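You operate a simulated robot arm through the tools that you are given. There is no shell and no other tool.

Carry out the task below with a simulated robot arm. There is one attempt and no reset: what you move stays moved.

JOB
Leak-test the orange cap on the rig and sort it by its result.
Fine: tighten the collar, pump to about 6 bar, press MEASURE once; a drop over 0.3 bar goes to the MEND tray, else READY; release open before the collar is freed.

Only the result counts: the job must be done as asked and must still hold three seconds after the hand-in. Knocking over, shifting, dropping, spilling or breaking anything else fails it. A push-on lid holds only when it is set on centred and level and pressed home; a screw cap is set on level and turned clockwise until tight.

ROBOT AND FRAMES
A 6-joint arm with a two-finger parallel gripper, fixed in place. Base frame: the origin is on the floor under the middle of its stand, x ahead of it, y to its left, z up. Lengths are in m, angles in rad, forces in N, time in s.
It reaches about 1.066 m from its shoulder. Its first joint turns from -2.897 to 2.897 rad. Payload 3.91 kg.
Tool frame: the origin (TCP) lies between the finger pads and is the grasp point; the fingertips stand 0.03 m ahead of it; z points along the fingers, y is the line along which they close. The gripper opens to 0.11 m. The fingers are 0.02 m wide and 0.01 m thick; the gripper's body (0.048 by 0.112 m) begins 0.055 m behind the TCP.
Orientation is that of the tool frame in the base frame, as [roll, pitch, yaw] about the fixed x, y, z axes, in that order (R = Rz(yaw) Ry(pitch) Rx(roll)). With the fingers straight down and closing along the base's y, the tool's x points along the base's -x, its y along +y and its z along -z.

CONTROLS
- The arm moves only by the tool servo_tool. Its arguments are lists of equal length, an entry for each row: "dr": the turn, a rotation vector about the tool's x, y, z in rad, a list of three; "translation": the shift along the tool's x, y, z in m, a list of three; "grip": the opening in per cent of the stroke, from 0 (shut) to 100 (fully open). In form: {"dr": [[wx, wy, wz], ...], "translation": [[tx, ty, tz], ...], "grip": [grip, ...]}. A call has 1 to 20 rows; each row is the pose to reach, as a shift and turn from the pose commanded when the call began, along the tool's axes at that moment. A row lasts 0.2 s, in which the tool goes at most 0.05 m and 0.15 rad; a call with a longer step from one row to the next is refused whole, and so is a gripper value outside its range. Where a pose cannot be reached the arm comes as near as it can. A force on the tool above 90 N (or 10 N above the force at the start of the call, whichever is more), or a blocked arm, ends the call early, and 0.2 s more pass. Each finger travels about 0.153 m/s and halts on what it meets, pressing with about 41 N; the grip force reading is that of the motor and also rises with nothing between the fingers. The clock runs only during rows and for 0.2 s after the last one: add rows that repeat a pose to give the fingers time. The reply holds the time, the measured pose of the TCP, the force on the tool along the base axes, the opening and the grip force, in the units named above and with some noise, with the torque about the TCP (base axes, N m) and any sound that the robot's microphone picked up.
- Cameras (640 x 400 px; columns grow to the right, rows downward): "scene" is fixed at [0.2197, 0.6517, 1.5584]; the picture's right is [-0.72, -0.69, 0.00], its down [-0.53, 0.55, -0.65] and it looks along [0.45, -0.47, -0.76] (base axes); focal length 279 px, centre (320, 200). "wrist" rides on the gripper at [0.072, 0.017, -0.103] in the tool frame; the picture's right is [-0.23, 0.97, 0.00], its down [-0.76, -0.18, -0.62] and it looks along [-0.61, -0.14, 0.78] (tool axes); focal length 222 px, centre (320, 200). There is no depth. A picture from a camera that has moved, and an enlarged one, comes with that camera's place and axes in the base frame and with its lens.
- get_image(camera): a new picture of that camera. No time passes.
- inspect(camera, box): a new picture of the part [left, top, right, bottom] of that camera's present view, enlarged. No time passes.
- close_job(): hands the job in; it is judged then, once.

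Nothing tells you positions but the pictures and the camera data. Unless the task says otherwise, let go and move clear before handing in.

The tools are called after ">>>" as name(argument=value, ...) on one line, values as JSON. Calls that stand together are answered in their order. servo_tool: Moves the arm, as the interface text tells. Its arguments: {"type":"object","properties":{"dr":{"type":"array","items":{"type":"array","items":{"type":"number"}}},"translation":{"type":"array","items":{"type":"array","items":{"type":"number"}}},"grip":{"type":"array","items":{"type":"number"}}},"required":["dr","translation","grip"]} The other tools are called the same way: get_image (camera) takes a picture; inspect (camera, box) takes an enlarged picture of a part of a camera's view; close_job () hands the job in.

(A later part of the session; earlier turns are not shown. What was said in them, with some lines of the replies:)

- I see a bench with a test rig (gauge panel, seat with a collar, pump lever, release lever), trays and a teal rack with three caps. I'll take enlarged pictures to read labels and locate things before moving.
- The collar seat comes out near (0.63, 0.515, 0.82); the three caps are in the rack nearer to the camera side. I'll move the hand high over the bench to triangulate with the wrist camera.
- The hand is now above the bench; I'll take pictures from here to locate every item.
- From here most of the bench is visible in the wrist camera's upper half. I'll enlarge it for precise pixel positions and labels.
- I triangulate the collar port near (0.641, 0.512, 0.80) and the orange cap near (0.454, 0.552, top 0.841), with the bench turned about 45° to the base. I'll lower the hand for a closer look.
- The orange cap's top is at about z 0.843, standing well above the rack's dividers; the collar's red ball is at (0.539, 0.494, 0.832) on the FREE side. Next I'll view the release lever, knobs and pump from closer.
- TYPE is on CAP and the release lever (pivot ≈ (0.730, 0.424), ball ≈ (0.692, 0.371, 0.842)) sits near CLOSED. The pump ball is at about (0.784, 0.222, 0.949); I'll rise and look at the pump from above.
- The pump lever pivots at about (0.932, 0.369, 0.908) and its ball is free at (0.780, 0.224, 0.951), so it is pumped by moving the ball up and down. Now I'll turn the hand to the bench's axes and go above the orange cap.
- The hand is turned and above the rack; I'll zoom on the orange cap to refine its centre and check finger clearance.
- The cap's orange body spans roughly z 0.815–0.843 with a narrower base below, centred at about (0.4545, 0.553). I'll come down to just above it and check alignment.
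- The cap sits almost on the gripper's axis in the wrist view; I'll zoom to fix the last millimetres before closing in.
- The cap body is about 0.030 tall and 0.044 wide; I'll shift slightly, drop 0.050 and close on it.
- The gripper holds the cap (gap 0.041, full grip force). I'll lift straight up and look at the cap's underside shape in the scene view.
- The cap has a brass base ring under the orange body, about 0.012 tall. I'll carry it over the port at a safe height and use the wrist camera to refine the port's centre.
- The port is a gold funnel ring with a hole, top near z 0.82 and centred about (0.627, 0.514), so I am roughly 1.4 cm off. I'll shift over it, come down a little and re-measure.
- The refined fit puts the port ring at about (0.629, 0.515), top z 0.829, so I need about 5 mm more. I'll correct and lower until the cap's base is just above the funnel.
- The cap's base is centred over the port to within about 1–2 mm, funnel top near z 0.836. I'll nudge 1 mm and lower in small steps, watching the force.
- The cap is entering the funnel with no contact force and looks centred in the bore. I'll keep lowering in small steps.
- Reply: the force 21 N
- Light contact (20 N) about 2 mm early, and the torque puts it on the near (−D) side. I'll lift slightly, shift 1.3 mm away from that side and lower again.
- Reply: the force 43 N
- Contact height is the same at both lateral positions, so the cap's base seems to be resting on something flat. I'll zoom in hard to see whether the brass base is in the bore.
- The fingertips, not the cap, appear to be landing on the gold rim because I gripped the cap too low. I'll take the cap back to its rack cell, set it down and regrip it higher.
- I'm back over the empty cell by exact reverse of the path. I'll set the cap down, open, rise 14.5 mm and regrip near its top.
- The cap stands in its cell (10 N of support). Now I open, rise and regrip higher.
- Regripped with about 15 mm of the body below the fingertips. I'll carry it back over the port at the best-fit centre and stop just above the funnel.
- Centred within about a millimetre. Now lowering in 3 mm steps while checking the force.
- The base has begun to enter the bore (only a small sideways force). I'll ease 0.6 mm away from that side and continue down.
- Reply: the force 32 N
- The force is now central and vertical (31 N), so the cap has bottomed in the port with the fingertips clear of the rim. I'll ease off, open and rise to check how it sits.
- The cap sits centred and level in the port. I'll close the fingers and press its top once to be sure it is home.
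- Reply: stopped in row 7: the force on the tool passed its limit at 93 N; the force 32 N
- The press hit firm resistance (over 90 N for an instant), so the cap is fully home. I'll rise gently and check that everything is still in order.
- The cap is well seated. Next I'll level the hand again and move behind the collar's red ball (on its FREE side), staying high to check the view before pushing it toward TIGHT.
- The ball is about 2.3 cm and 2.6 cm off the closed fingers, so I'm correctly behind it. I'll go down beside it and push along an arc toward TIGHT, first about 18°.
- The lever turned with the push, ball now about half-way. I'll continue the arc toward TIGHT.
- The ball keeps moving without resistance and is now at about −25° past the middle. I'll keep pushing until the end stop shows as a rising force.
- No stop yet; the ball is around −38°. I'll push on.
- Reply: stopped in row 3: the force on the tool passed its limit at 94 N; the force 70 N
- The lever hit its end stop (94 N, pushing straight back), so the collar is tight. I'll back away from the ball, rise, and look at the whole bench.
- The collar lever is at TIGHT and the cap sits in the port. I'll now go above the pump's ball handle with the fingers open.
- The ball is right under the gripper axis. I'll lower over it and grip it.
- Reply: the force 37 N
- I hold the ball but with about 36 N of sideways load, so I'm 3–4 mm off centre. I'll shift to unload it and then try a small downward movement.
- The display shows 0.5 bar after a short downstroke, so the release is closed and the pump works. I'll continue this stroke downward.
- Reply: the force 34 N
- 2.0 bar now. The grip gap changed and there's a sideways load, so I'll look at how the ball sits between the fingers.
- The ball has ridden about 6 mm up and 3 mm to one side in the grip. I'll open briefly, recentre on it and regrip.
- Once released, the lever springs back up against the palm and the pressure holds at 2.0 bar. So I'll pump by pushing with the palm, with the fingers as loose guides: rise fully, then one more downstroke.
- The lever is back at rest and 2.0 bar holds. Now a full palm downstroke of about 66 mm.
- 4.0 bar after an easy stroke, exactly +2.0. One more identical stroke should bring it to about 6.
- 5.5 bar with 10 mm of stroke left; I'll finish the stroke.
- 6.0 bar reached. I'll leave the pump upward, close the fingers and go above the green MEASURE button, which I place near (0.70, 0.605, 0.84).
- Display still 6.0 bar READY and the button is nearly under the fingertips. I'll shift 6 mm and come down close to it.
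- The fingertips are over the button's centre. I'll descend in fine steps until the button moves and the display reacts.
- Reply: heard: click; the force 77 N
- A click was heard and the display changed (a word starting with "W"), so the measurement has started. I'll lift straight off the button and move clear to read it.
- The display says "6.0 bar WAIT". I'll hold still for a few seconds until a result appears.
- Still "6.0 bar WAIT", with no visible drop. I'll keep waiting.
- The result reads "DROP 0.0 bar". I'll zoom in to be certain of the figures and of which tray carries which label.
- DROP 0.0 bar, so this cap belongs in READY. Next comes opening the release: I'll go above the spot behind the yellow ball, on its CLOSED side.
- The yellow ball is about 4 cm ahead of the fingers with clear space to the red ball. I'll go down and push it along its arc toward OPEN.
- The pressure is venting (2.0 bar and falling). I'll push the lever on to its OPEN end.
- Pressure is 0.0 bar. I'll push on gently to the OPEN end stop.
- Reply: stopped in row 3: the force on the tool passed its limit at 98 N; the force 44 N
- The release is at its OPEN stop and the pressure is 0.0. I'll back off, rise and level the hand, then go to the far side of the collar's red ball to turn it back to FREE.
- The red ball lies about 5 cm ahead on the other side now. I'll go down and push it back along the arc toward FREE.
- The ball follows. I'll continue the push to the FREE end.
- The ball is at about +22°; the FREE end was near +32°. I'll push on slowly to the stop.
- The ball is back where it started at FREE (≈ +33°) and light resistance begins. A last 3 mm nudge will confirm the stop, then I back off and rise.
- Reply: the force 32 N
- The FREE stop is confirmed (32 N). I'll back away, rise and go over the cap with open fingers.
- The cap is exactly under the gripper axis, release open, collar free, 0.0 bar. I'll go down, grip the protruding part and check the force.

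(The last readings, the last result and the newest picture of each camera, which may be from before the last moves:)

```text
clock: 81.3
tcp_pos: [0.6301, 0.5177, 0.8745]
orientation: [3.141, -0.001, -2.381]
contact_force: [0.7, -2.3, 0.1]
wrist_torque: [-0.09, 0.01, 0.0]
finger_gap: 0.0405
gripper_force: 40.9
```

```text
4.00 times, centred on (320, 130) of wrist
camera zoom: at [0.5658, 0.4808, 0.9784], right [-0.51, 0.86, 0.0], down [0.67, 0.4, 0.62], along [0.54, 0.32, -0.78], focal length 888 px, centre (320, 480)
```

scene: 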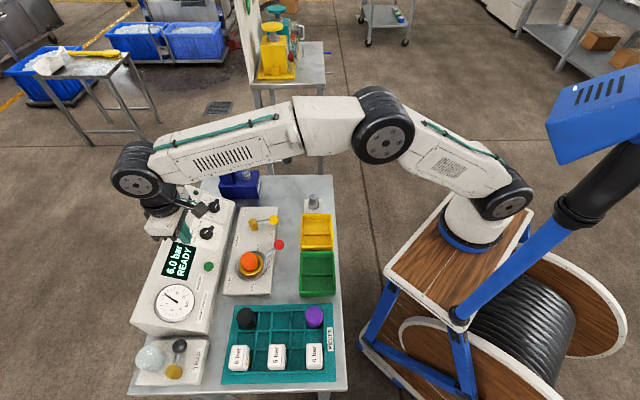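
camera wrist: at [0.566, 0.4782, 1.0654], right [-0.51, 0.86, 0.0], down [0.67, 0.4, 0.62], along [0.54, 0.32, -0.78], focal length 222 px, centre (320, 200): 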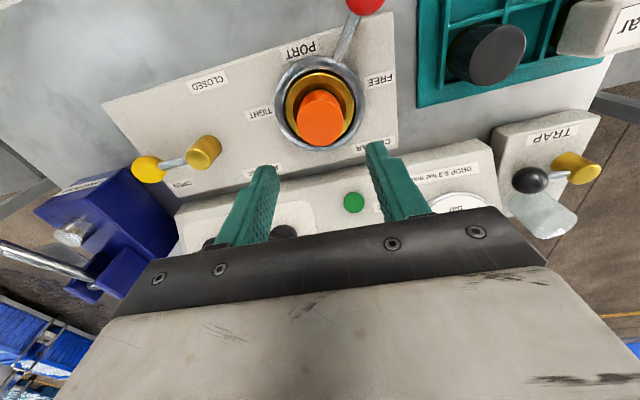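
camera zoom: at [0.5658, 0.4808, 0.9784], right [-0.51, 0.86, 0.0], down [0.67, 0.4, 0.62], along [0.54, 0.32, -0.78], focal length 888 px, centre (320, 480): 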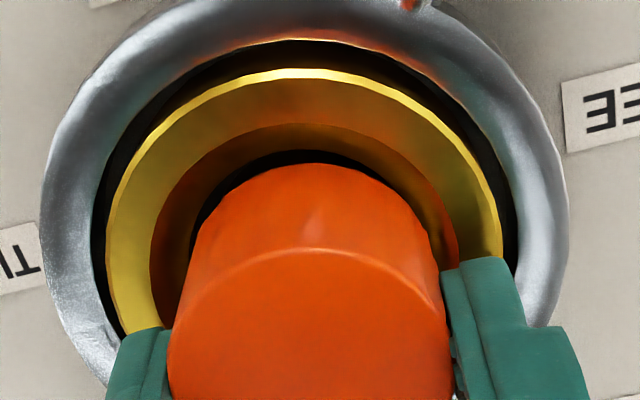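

Gripped with hardly any side load. I'll lift straight out and check the cap came along.

>>> servo_tool(dr=[[0, 0, 0], [0, 0, 0], [0, 0, 0], [0, 0, 0], [0, 0, 0], [0, 0, 0]], translation=[[0, 0, -0.005], [0, 0, -0.012], [0, 0, -0.025], [0, 0, -0.055], [0, 0, -0.095], [0, 0, -0.11]], grip=[30, 30, 30, 30, 30, 30])

>>> get_image(camera="wrist")

>>> get_image(camera="scene")

```text
clock: 82.7
tcp_pos: [0.6252, 0.5164, 0.986]
orientation: [3.141, 0.0, -2.377]
contact_force: [0.4, 0.5, -1.0]
wrist_torque: [0.0, 0.02, -0.03]
finger_gap: 0.0407
gripper_force: 41.0
```

```text
taken
camera wrist: at [0.5616, 0.4798, 1.0896], right [-0.51, 0.86, 0.0], down [0.67, 0.4, 0.62], along [0.54, 0.32, -0.78], focal length 222 px, centre (320, 200)
```

wrist: 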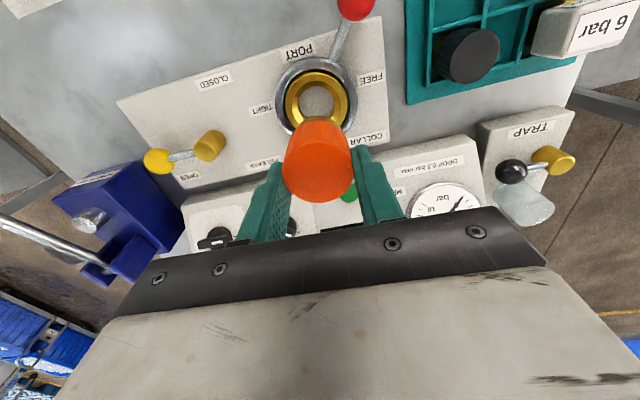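

```text
taken
```

scene: 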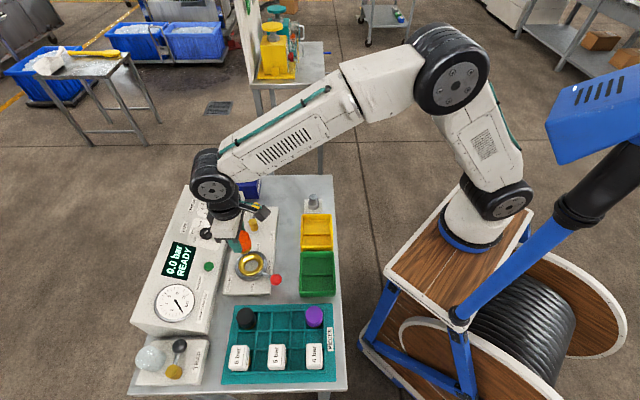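

The cap is out and the rig shows READY again with all levers left open/free. I'll carry it to the tray side and read the tray labels before placing.

>>> servo_tool(dr=[[0, 0, 0], [0, 0, 0], [0, 0, 0], [0, 0, 0], [0, 0, 0], [0, 0, 0], [0, 0, 0]], translation=[[0.038, 0.004, -0.02], [0.076, 0.008, -0.04], [0.114, 0.012, -0.05], [0.152, 0.015, -0.05], [0.19, 0.019, -0.05], [0.2275, 0.0226, -0.05], [0.2275, 0.0226, -0.05]], grip=[30, 30, 30, 30, 30, 30, 30])

>>> get_image(camera="wrist")

>>> inspect(camera="wrist", box=[160, 0, 400, 150])

>>> inspect(camera="scene", box=[270, 200, 370, 310])

```text
clock: 84.3
tcp_pos: [0.446, 0.3759, 1.0361]
orientation: [3.141, 0.0, -2.379]
contact_force: [0.3, 0.5, -0.3]
wrist_torque: [0.0, 0.0, -0.01]
finger_gap: 0.0405
gripper_force: 40.7
```

```text
taken
camera wrist: at [0.3815, 0.3375, 1.1392], right [-0.51, 0.86, 0.0], down [0.67, 0.4, 0.62], along [0.54, 0.32, -0.78], focal length 222 px, centre (320, 200)
```

wrist: 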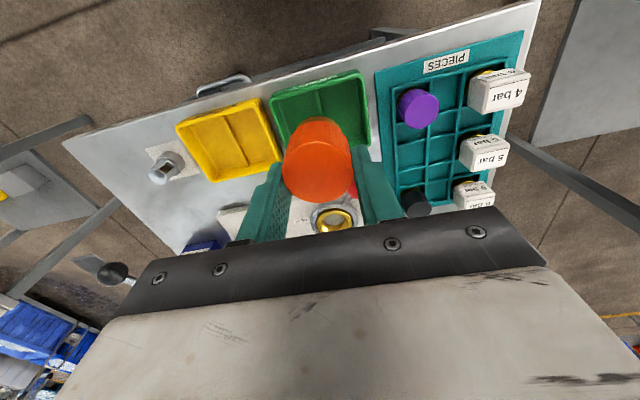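

```text
2.67 times, centred on (280, 75) of wrist
camera zoom: at [0.3815, 0.3375, 1.1392], right [-0.51, 0.86, 0.0], down [0.67, 0.4, 0.62], along [0.54, 0.32, -0.78], focal length 592 px, centre (427, 533)
```

zoom: 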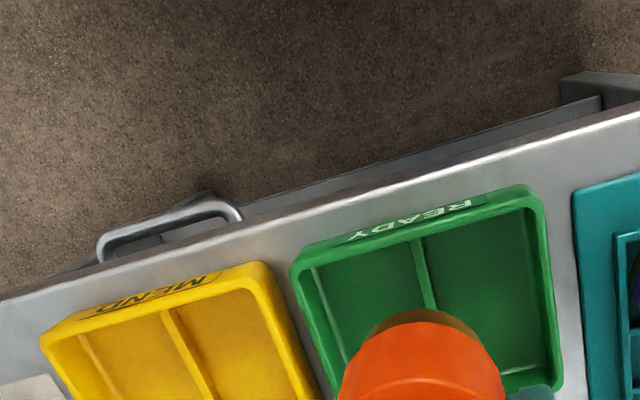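

```text
3.64 times, centred on (320, 255) of scene
camera zoom: at [0.2197, 0.6517, 1.5584], right [-0.72, -0.69, 0.0], down [-0.53, 0.55, -0.65], along [0.45, -0.47, -0.76], focal length 1013 px, centre (320, 0)
```

zoom: 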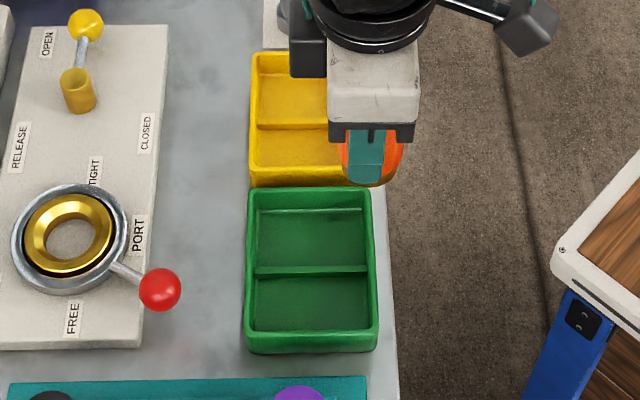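

Yellow is MEND and green is READY, so the cap goes into the green tray. Its compartments are longer across than along, so I'll turn the hand 90° and hover over the nearer compartment, around (0.451, 0.424).

>>> servo_tool(dr=[[0, 0, 0.1428], [0, 0, 0.2856], [0, 0, 0.4284], [0, 0, 0.5712], [0, 0, 0.714], [0, 0, 0.8568], [0, 0, 0.9996], [0, 0, 1.1424], [0, 0, 1.2852], [0, 0, 1.428], [0, 0, 1.5708], [0, 0, 1.5708]], translation=[[-0.0034, 0.0028, 0], [-0.0068, 0.0057, 0], [-0.0101, 0.0085, 0], [-0.0135, 0.0113, 0.005], [-0.0169, 0.0141, 0.01], [-0.0203, 0.017, 0.015], [-0.0237, 0.0198, 0.02], [-0.027, 0.0226, 0.025], [-0.0304, 0.0254, 0.03], [-0.0338, 0.0283, 0.035], [-0.0372, 0.0311, 0.04], [-0.0372, 0.0311, 0.04]], grip=[30, 30, 30, 30, 30, 30, 30, 30, 30, 30, 30, 30])

>>> get_image(camera="wrist")

>>> inspect(camera="wrist", box=[220, 50, 420, 175])

>>> inspect(camera="scene", box=[270, 230, 370, 310])

```text
clock: 86.9
tcp_pos: [0.4519, 0.4257, 0.9962]
orientation: [3.14, 0.0, 2.332]
contact_force: [0.2, -0.6, -0.6]
wrist_torque: [0.02, 0.02, 0.0]
finger_gap: 0.0403
gripper_force: 41.1
```

```text
taken
camera wrist: at [0.415, 0.49, 1.0998], right [0.86, 0.51, 0.0], down [0.4, -0.67, 0.62], along [0.32, -0.54, -0.78], focal length 222 px, centre (320, 200)
```

wrist: 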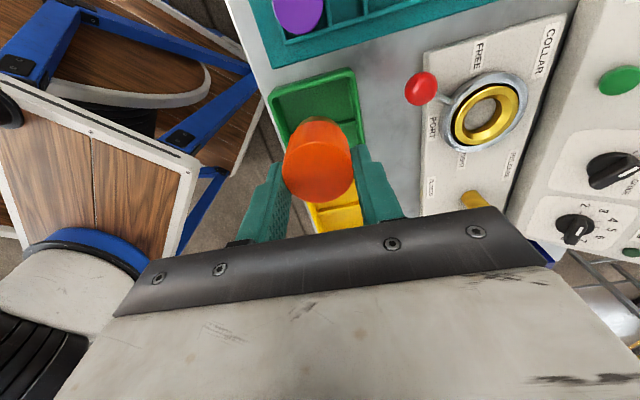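

```text
3.20 times, centred on (320, 112) of wrist
camera zoom: at [0.415, 0.49, 1.0998], right [0.86, 0.51, 0.0], down [0.4, -0.67, 0.62], along [0.32, -0.54, -0.78], focal length 711 px, centre (320, 480)
```

zoom: 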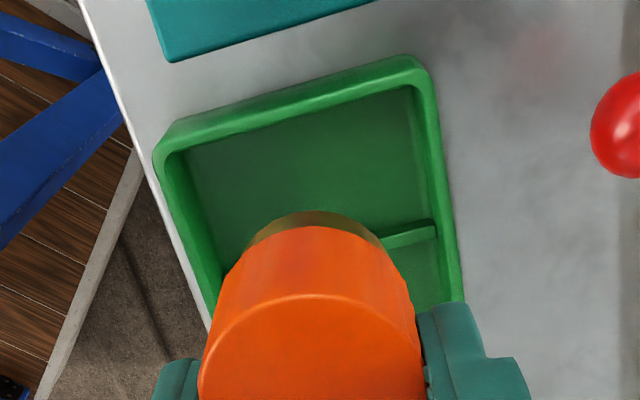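

```text
5.00 times, centred on (320, 270) of scene
camera zoom: at [0.2197, 0.6517, 1.5584], right [-0.72, -0.69, 0.0], down [-0.53, 0.55, -0.65], along [0.45, -0.47, -0.76], focal length 1393 px, centre (320, -150)
```

zoom: 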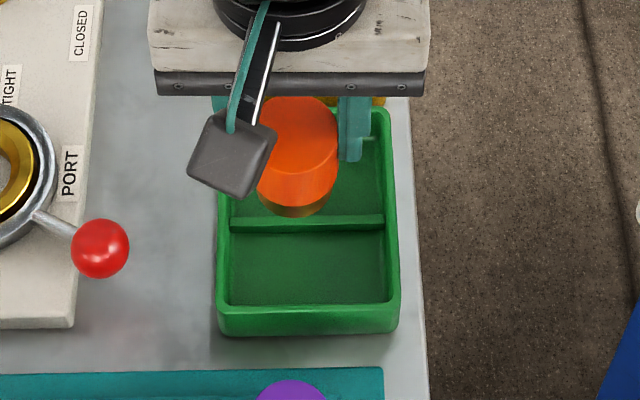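

I'm over the near compartment but about 6 mm short and 4 mm to one side. I'll correct that and come down part way to check.

>>> servo_tool(dr=[[0, 0, 0], [0, 0, 0], [0, 0, 0], [0, 0, 0], [0, 0, 0]], translation=[[-0.003, -0.002, 0.03], [-0.006, -0.004, 0.06], [-0.006, -0.004, 0.085], [-0.006, -0.004, 0.1], [-0.006, -0.004, 0.1]], grip=[30, 30, 30, 30, 30])

>>> inspect(camera="wrist", box=[200, 60, 440, 210])

>>> inspect(camera="scene", box=[270, 230, 370, 310])

```text
clock: 88.1
tcp_pos: [0.4544, 0.4176, 0.8975]
orientation: [3.139, 0.0, 2.332]
contact_force: [-0.5, -1.2, -0.2]
wrist_torque: [-0.06, 0.01, -0.01]
finger_gap: 0.0407
gripper_force: 41.1
```

```text
2.67 times, centred on (320, 135) of wrist
camera zoom: at [0.4166, 0.4823, 1.0007], right [0.86, 0.51, 0.0], down [0.4, -0.67, 0.62], along [0.32, -0.54, -0.78], focal length 592 px, centre (320, 373)
```

zoom: 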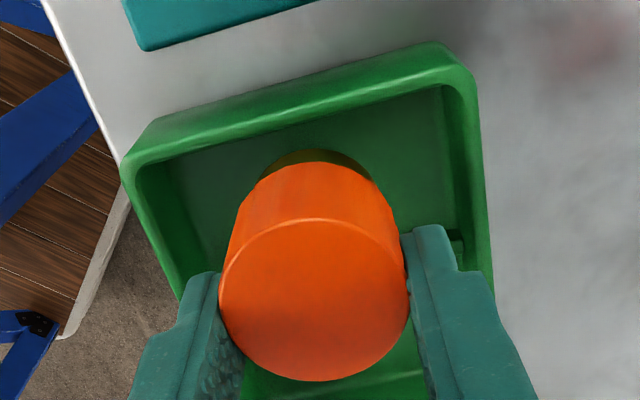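

```text
5.00 times, centred on (320, 270) of scene
camera zoom: at [0.2197, 0.6517, 1.5584], right [-0.72, -0.69, 0.0], down [-0.53, 0.55, -0.65], along [0.45, -0.47, -0.76], focal length 1393 px, centre (320, -150)
```

zoom: 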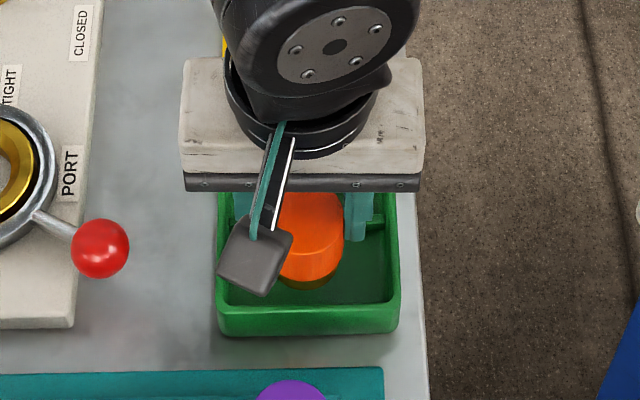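

The cap hangs inside the compartment's outline; a 2 mm shift will balance the gaps to wall and ridge. I'll continue down in steps until it touches the tray floor.

>>> servo_tool(dr=[[0, 0, 0], [0, 0, 0], [0, 0, 0], [0, 0, 0], [0, 0, 0]], translation=[[0.002, 0, 0.01], [0.002, 0, 0.02], [0.002, 0, 0.027], [0.002, 0, 0.033], [0.002, 0, 0.037]], grip=[30, 30, 30, 30, 30])

>>> inspect(camera="wrist", box=[200, 60, 440, 210])

>>> inspect(camera="scene", box=[270, 230, 370, 310])

```text
clock: 89.3
tcp_pos: [0.4526, 0.4189, 0.8604]
orientation: [3.14, 0.0, 2.33]
contact_force: [0.2, -10.5, 26.0]
wrist_torque: [-0.72, 0.11, 0.0]
finger_gap: 0.0406
gripper_force: 40.6
```

```text
2.67 times, centred on (320, 135) of wrist
camera zoom: at [0.4148, 0.4838, 0.9644], right [0.86, 0.51, 0.0], down [0.4, -0.68, 0.62], along [0.32, -0.54, -0.78], focal length 592 px, centre (320, 373)
```

zoom: 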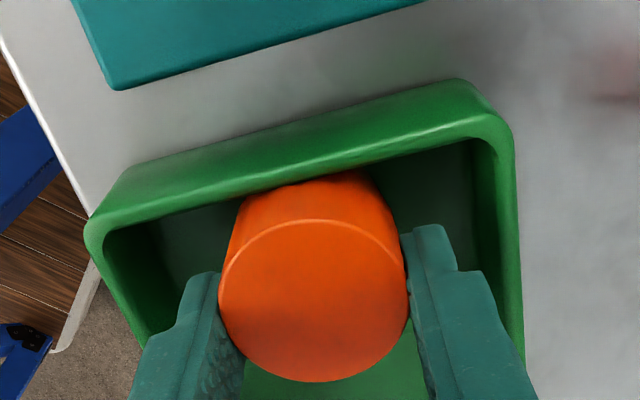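

```text
5.00 times, centred on (320, 270) of scene
camera zoom: at [0.2197, 0.6517, 1.5584], right [-0.72, -0.69, 0.0], down [-0.53, 0.55, -0.65], along [0.45, -0.47, -0.76], focal length 1393 px, centre (320, -150)
```

zoom: 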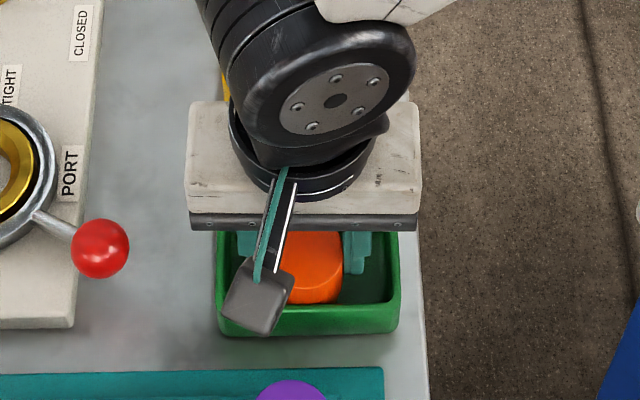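

Contact at 26 N with some side force from the near wall. I'll lift 5 mm, shift 3 mm away from that wall and lower again to see if the height is the same.

>>> servo_tool(dr=[[0, 0, 0], [0, 0, 0], [0, 0, 0], [0, 0, 0], [0, 0, 0]], translation=[[0, 0, -0.005], [-0.003, 0, -0.005], [-0.003, 0, -0.003], [-0.003, 0, -0.001], [-0.003, 0, 0.0]], grip=[30, 30, 30, 30, 30])

>>> inspect(camera="wrist", box=[240, 90, 400, 190])

>>> inspect(camera="scene", box=[290, 240, 354, 300])

```text
clock: 90.5
tcp_pos: [0.4535, 0.4168, 0.8603]
orientation: [3.139, -0.001, 2.334]
contact_force: [-1.6, -1.7, 21.5]
wrist_torque: [-0.27, 0.18, 0.02]
finger_gap: 0.0404
gripper_force: 41.2
```

```text
4.00 times, centred on (320, 140) of wrist
camera zoom: at [0.416, 0.4817, 0.9643], right [0.86, 0.51, 0.0], down [0.4, -0.68, 0.62], along [0.32, -0.53, -0.78], focal length 888 px, centre (320, 440)
```

zoom: 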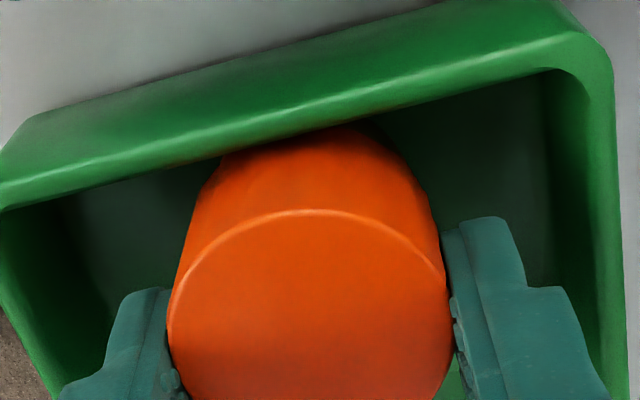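

```text
6.67 times, centred on (322, 270) of scene
camera zoom: at [0.2197, 0.6517, 1.5584], right [-0.72, -0.69, 0.0], down [-0.53, 0.55, -0.65], along [0.45, -0.47, -0.76], focal length 1857 px, centre (307, -267)
```

zoom: 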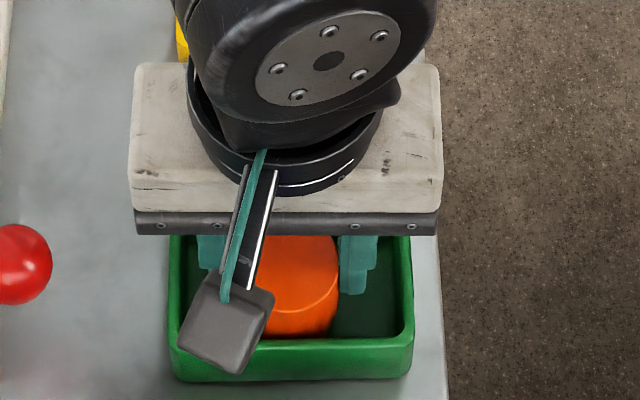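

Same height and nearly vertical force, so the cap stands on the tray floor. I'll ease off 1.5 mm, open just enough, and rise straight up.

>>> servo_tool(dr=[[0, 0, 0], [0, 0, 0], [0, 0, 0], [0, 0, 0], [0, 0, 0], [0, 0, 0], [0, 0, 0], [0, 0, 0]], translation=[[0, 0, -0.0015], [0, 0, -0.0015], [0, 0, -0.0015], [0, 0, -0.0015], [0, 0, -0.012], [0, 0, -0.03], [0, 0, -0.06], [0, 0, -0.1]], grip=[30, 41, 46, 50, 50, 50, 50, 50])

>>> get_image(camera="wrist")

>>> inspect(camera="wrist", box=[220, 60, 420, 185])

>>> inspect(camera="scene", box=[270, 230, 370, 310])

```text
clock: 92.3
tcp_pos: [0.4503, 0.4163, 0.9587]
orientation: [3.14, 0.001, 2.334]
contact_force: [-1.1, -0.1, -0.5]
wrist_torque: [-0.03, -0.03, 0.01]
finger_gap: 0.055
gripper_force: 0.1
```

```text
taken
camera wrist: at [0.4132, 0.4797, 1.0622], right [0.86, 0.51, 0.0], down [0.4, -0.67, 0.62], along [0.32, -0.54, -0.78], focal length 222 px, centre (320, 200)
```

wrist: 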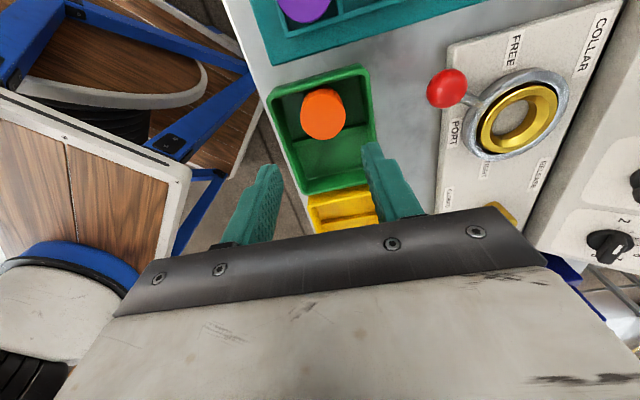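

```text
3.20 times, centred on (320, 122) of wrist
camera zoom: at [0.4132, 0.4797, 1.0622], right [0.86, 0.51, 0.0], down [0.4, -0.67, 0.62], along [0.32, -0.54, -0.78], focal length 711 px, centre (320, 448)
```

zoom: 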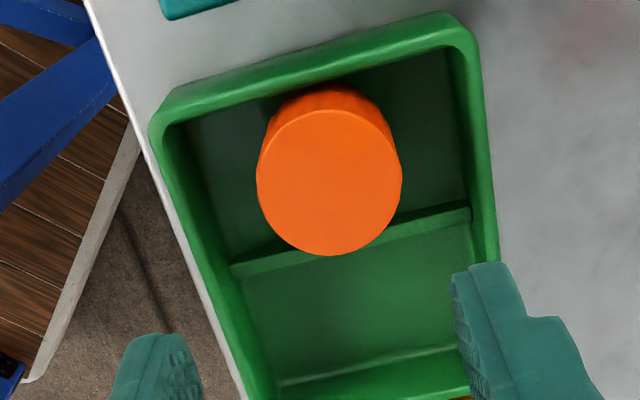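

```text
5.00 times, centred on (320, 270) of scene
camera zoom: at [0.2197, 0.6517, 1.5584], right [-0.72, -0.69, 0.0], down [-0.53, 0.55, -0.65], along [0.45, -0.47, -0.76], focal length 1393 px, centre (320, -150)
```

zoom: 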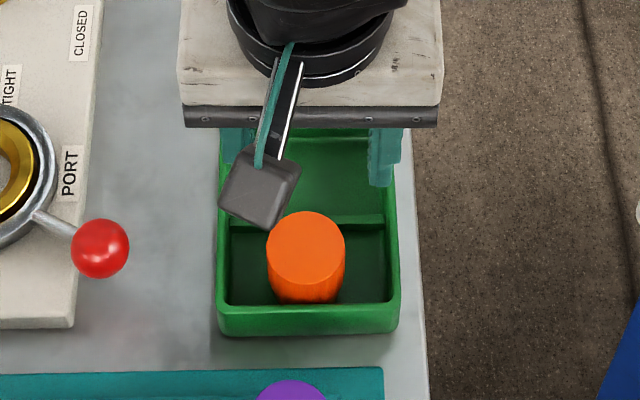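

The orange cap stands upright in the green READY tray. I'll rise and move clear, then do a last check of the whole bench.

>>> servo_tool(dr=[[0, 0, 0], [0, 0, 0], [0, 0, 0], [0, 0, 0], [0, 0, 0], [0, 0, 0], [0, 0, 0]], translation=[[0, 0, -0.045], [0, 0, -0.09], [0, 0, -0.135], [0, -0.04, -0.15], [0, -0.085, -0.15], [0, -0.12, -0.15], [0, -0.12, -0.15]], grip=[50, 50, 50, 50, 50, 50, 50])

>>> get_image(camera="scene")

>>> inspect(camera="scene", box=[120, 150, 360, 400])

>>> inspect(camera="scene", box=[270, 230, 370, 310])

```text
clock: 93.9
tcp_pos: [0.3671, 0.3344, 1.1092]
orientation: [3.14, 0.0, 2.332]
contact_force: [-1.0, 0.5, -0.4]
wrist_torque: [0.0, -0.02, 0.04]
finger_gap: 0.0551
gripper_force: 0.0
```

```text
taken
```

scene: 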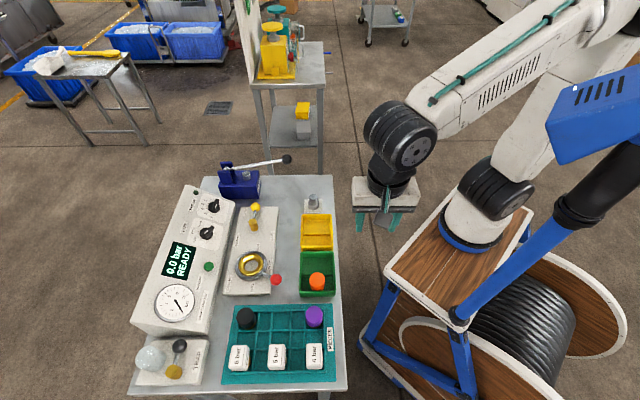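

```text
1.60 times, centred on (240, 275) of scene
camera zoom: at [0.2197, 0.6517, 1.5584], right [-0.72, -0.69, 0.0], down [-0.53, 0.55, -0.65], along [0.45, -0.47, -0.76], focal length 446 px, centre (448, 80)
```

zoom: 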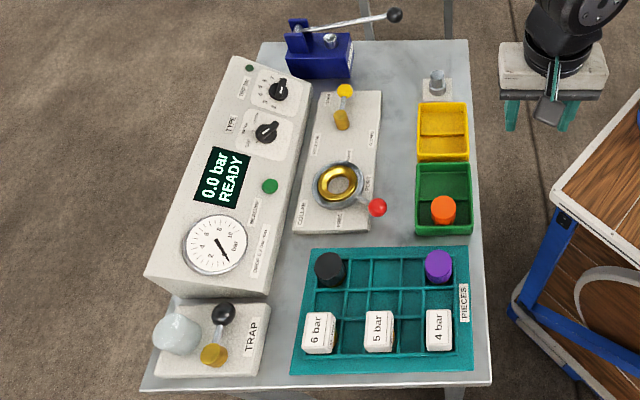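

```text
5.00 times, centred on (320, 270) of scene
camera zoom: at [0.2197, 0.6517, 1.5584], right [-0.72, -0.69, 0.0], down [-0.53, 0.55, -0.65], along [0.45, -0.47, -0.76], focal length 1393 px, centre (320, -150)
```

zoom: 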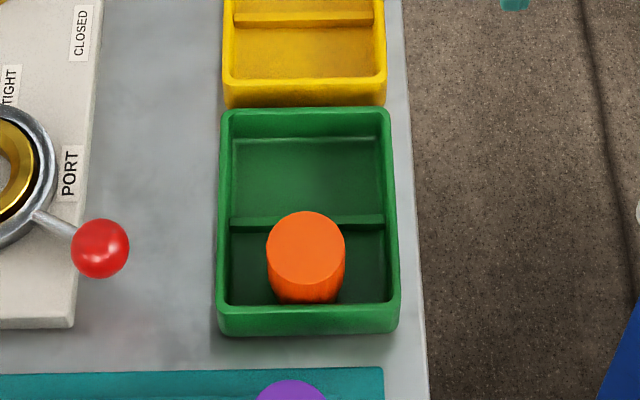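

The orange cap stands in the green READY tray (measured drop 0.0 bar). The release is open, the collar is free, every other item is in its place and the hand is clear, so I hand the job in.

>>> close_job()

```text
The job is handed in.
```

I leak-tested the orange cap and put it in the green READY tray. The rig showed a drop of 0.0 bar, below the 0.3 bar limit.

- **Test:** I seated the cap in the port, turned the collar to its TIGHT stop and pumped to 6.0 bar. I then pressed MEASURE once; it clicked and gave the result.
- **Release:** I pushed the release lever to its OPEN stop and the display fell to 0.0 bar. Only then did I turn the collar back to FREE.
- **Placing:** The cap stands upright in one compartment of the READY tray, and the hand is clear of the bench.
- **Extra contact:** On the first try at the port I had gripped the cap too low and the fingertips met the gold rim (about 40 N). I set the cap back in its rack cell and regripped it higher. Pressing the cap home and pushing the levers to their stops briefly went past 90 N. I saw no damage and nothing else out of place in the final picture.

The release is still open and the collar free. The job has been handed in, and no verdict came back.
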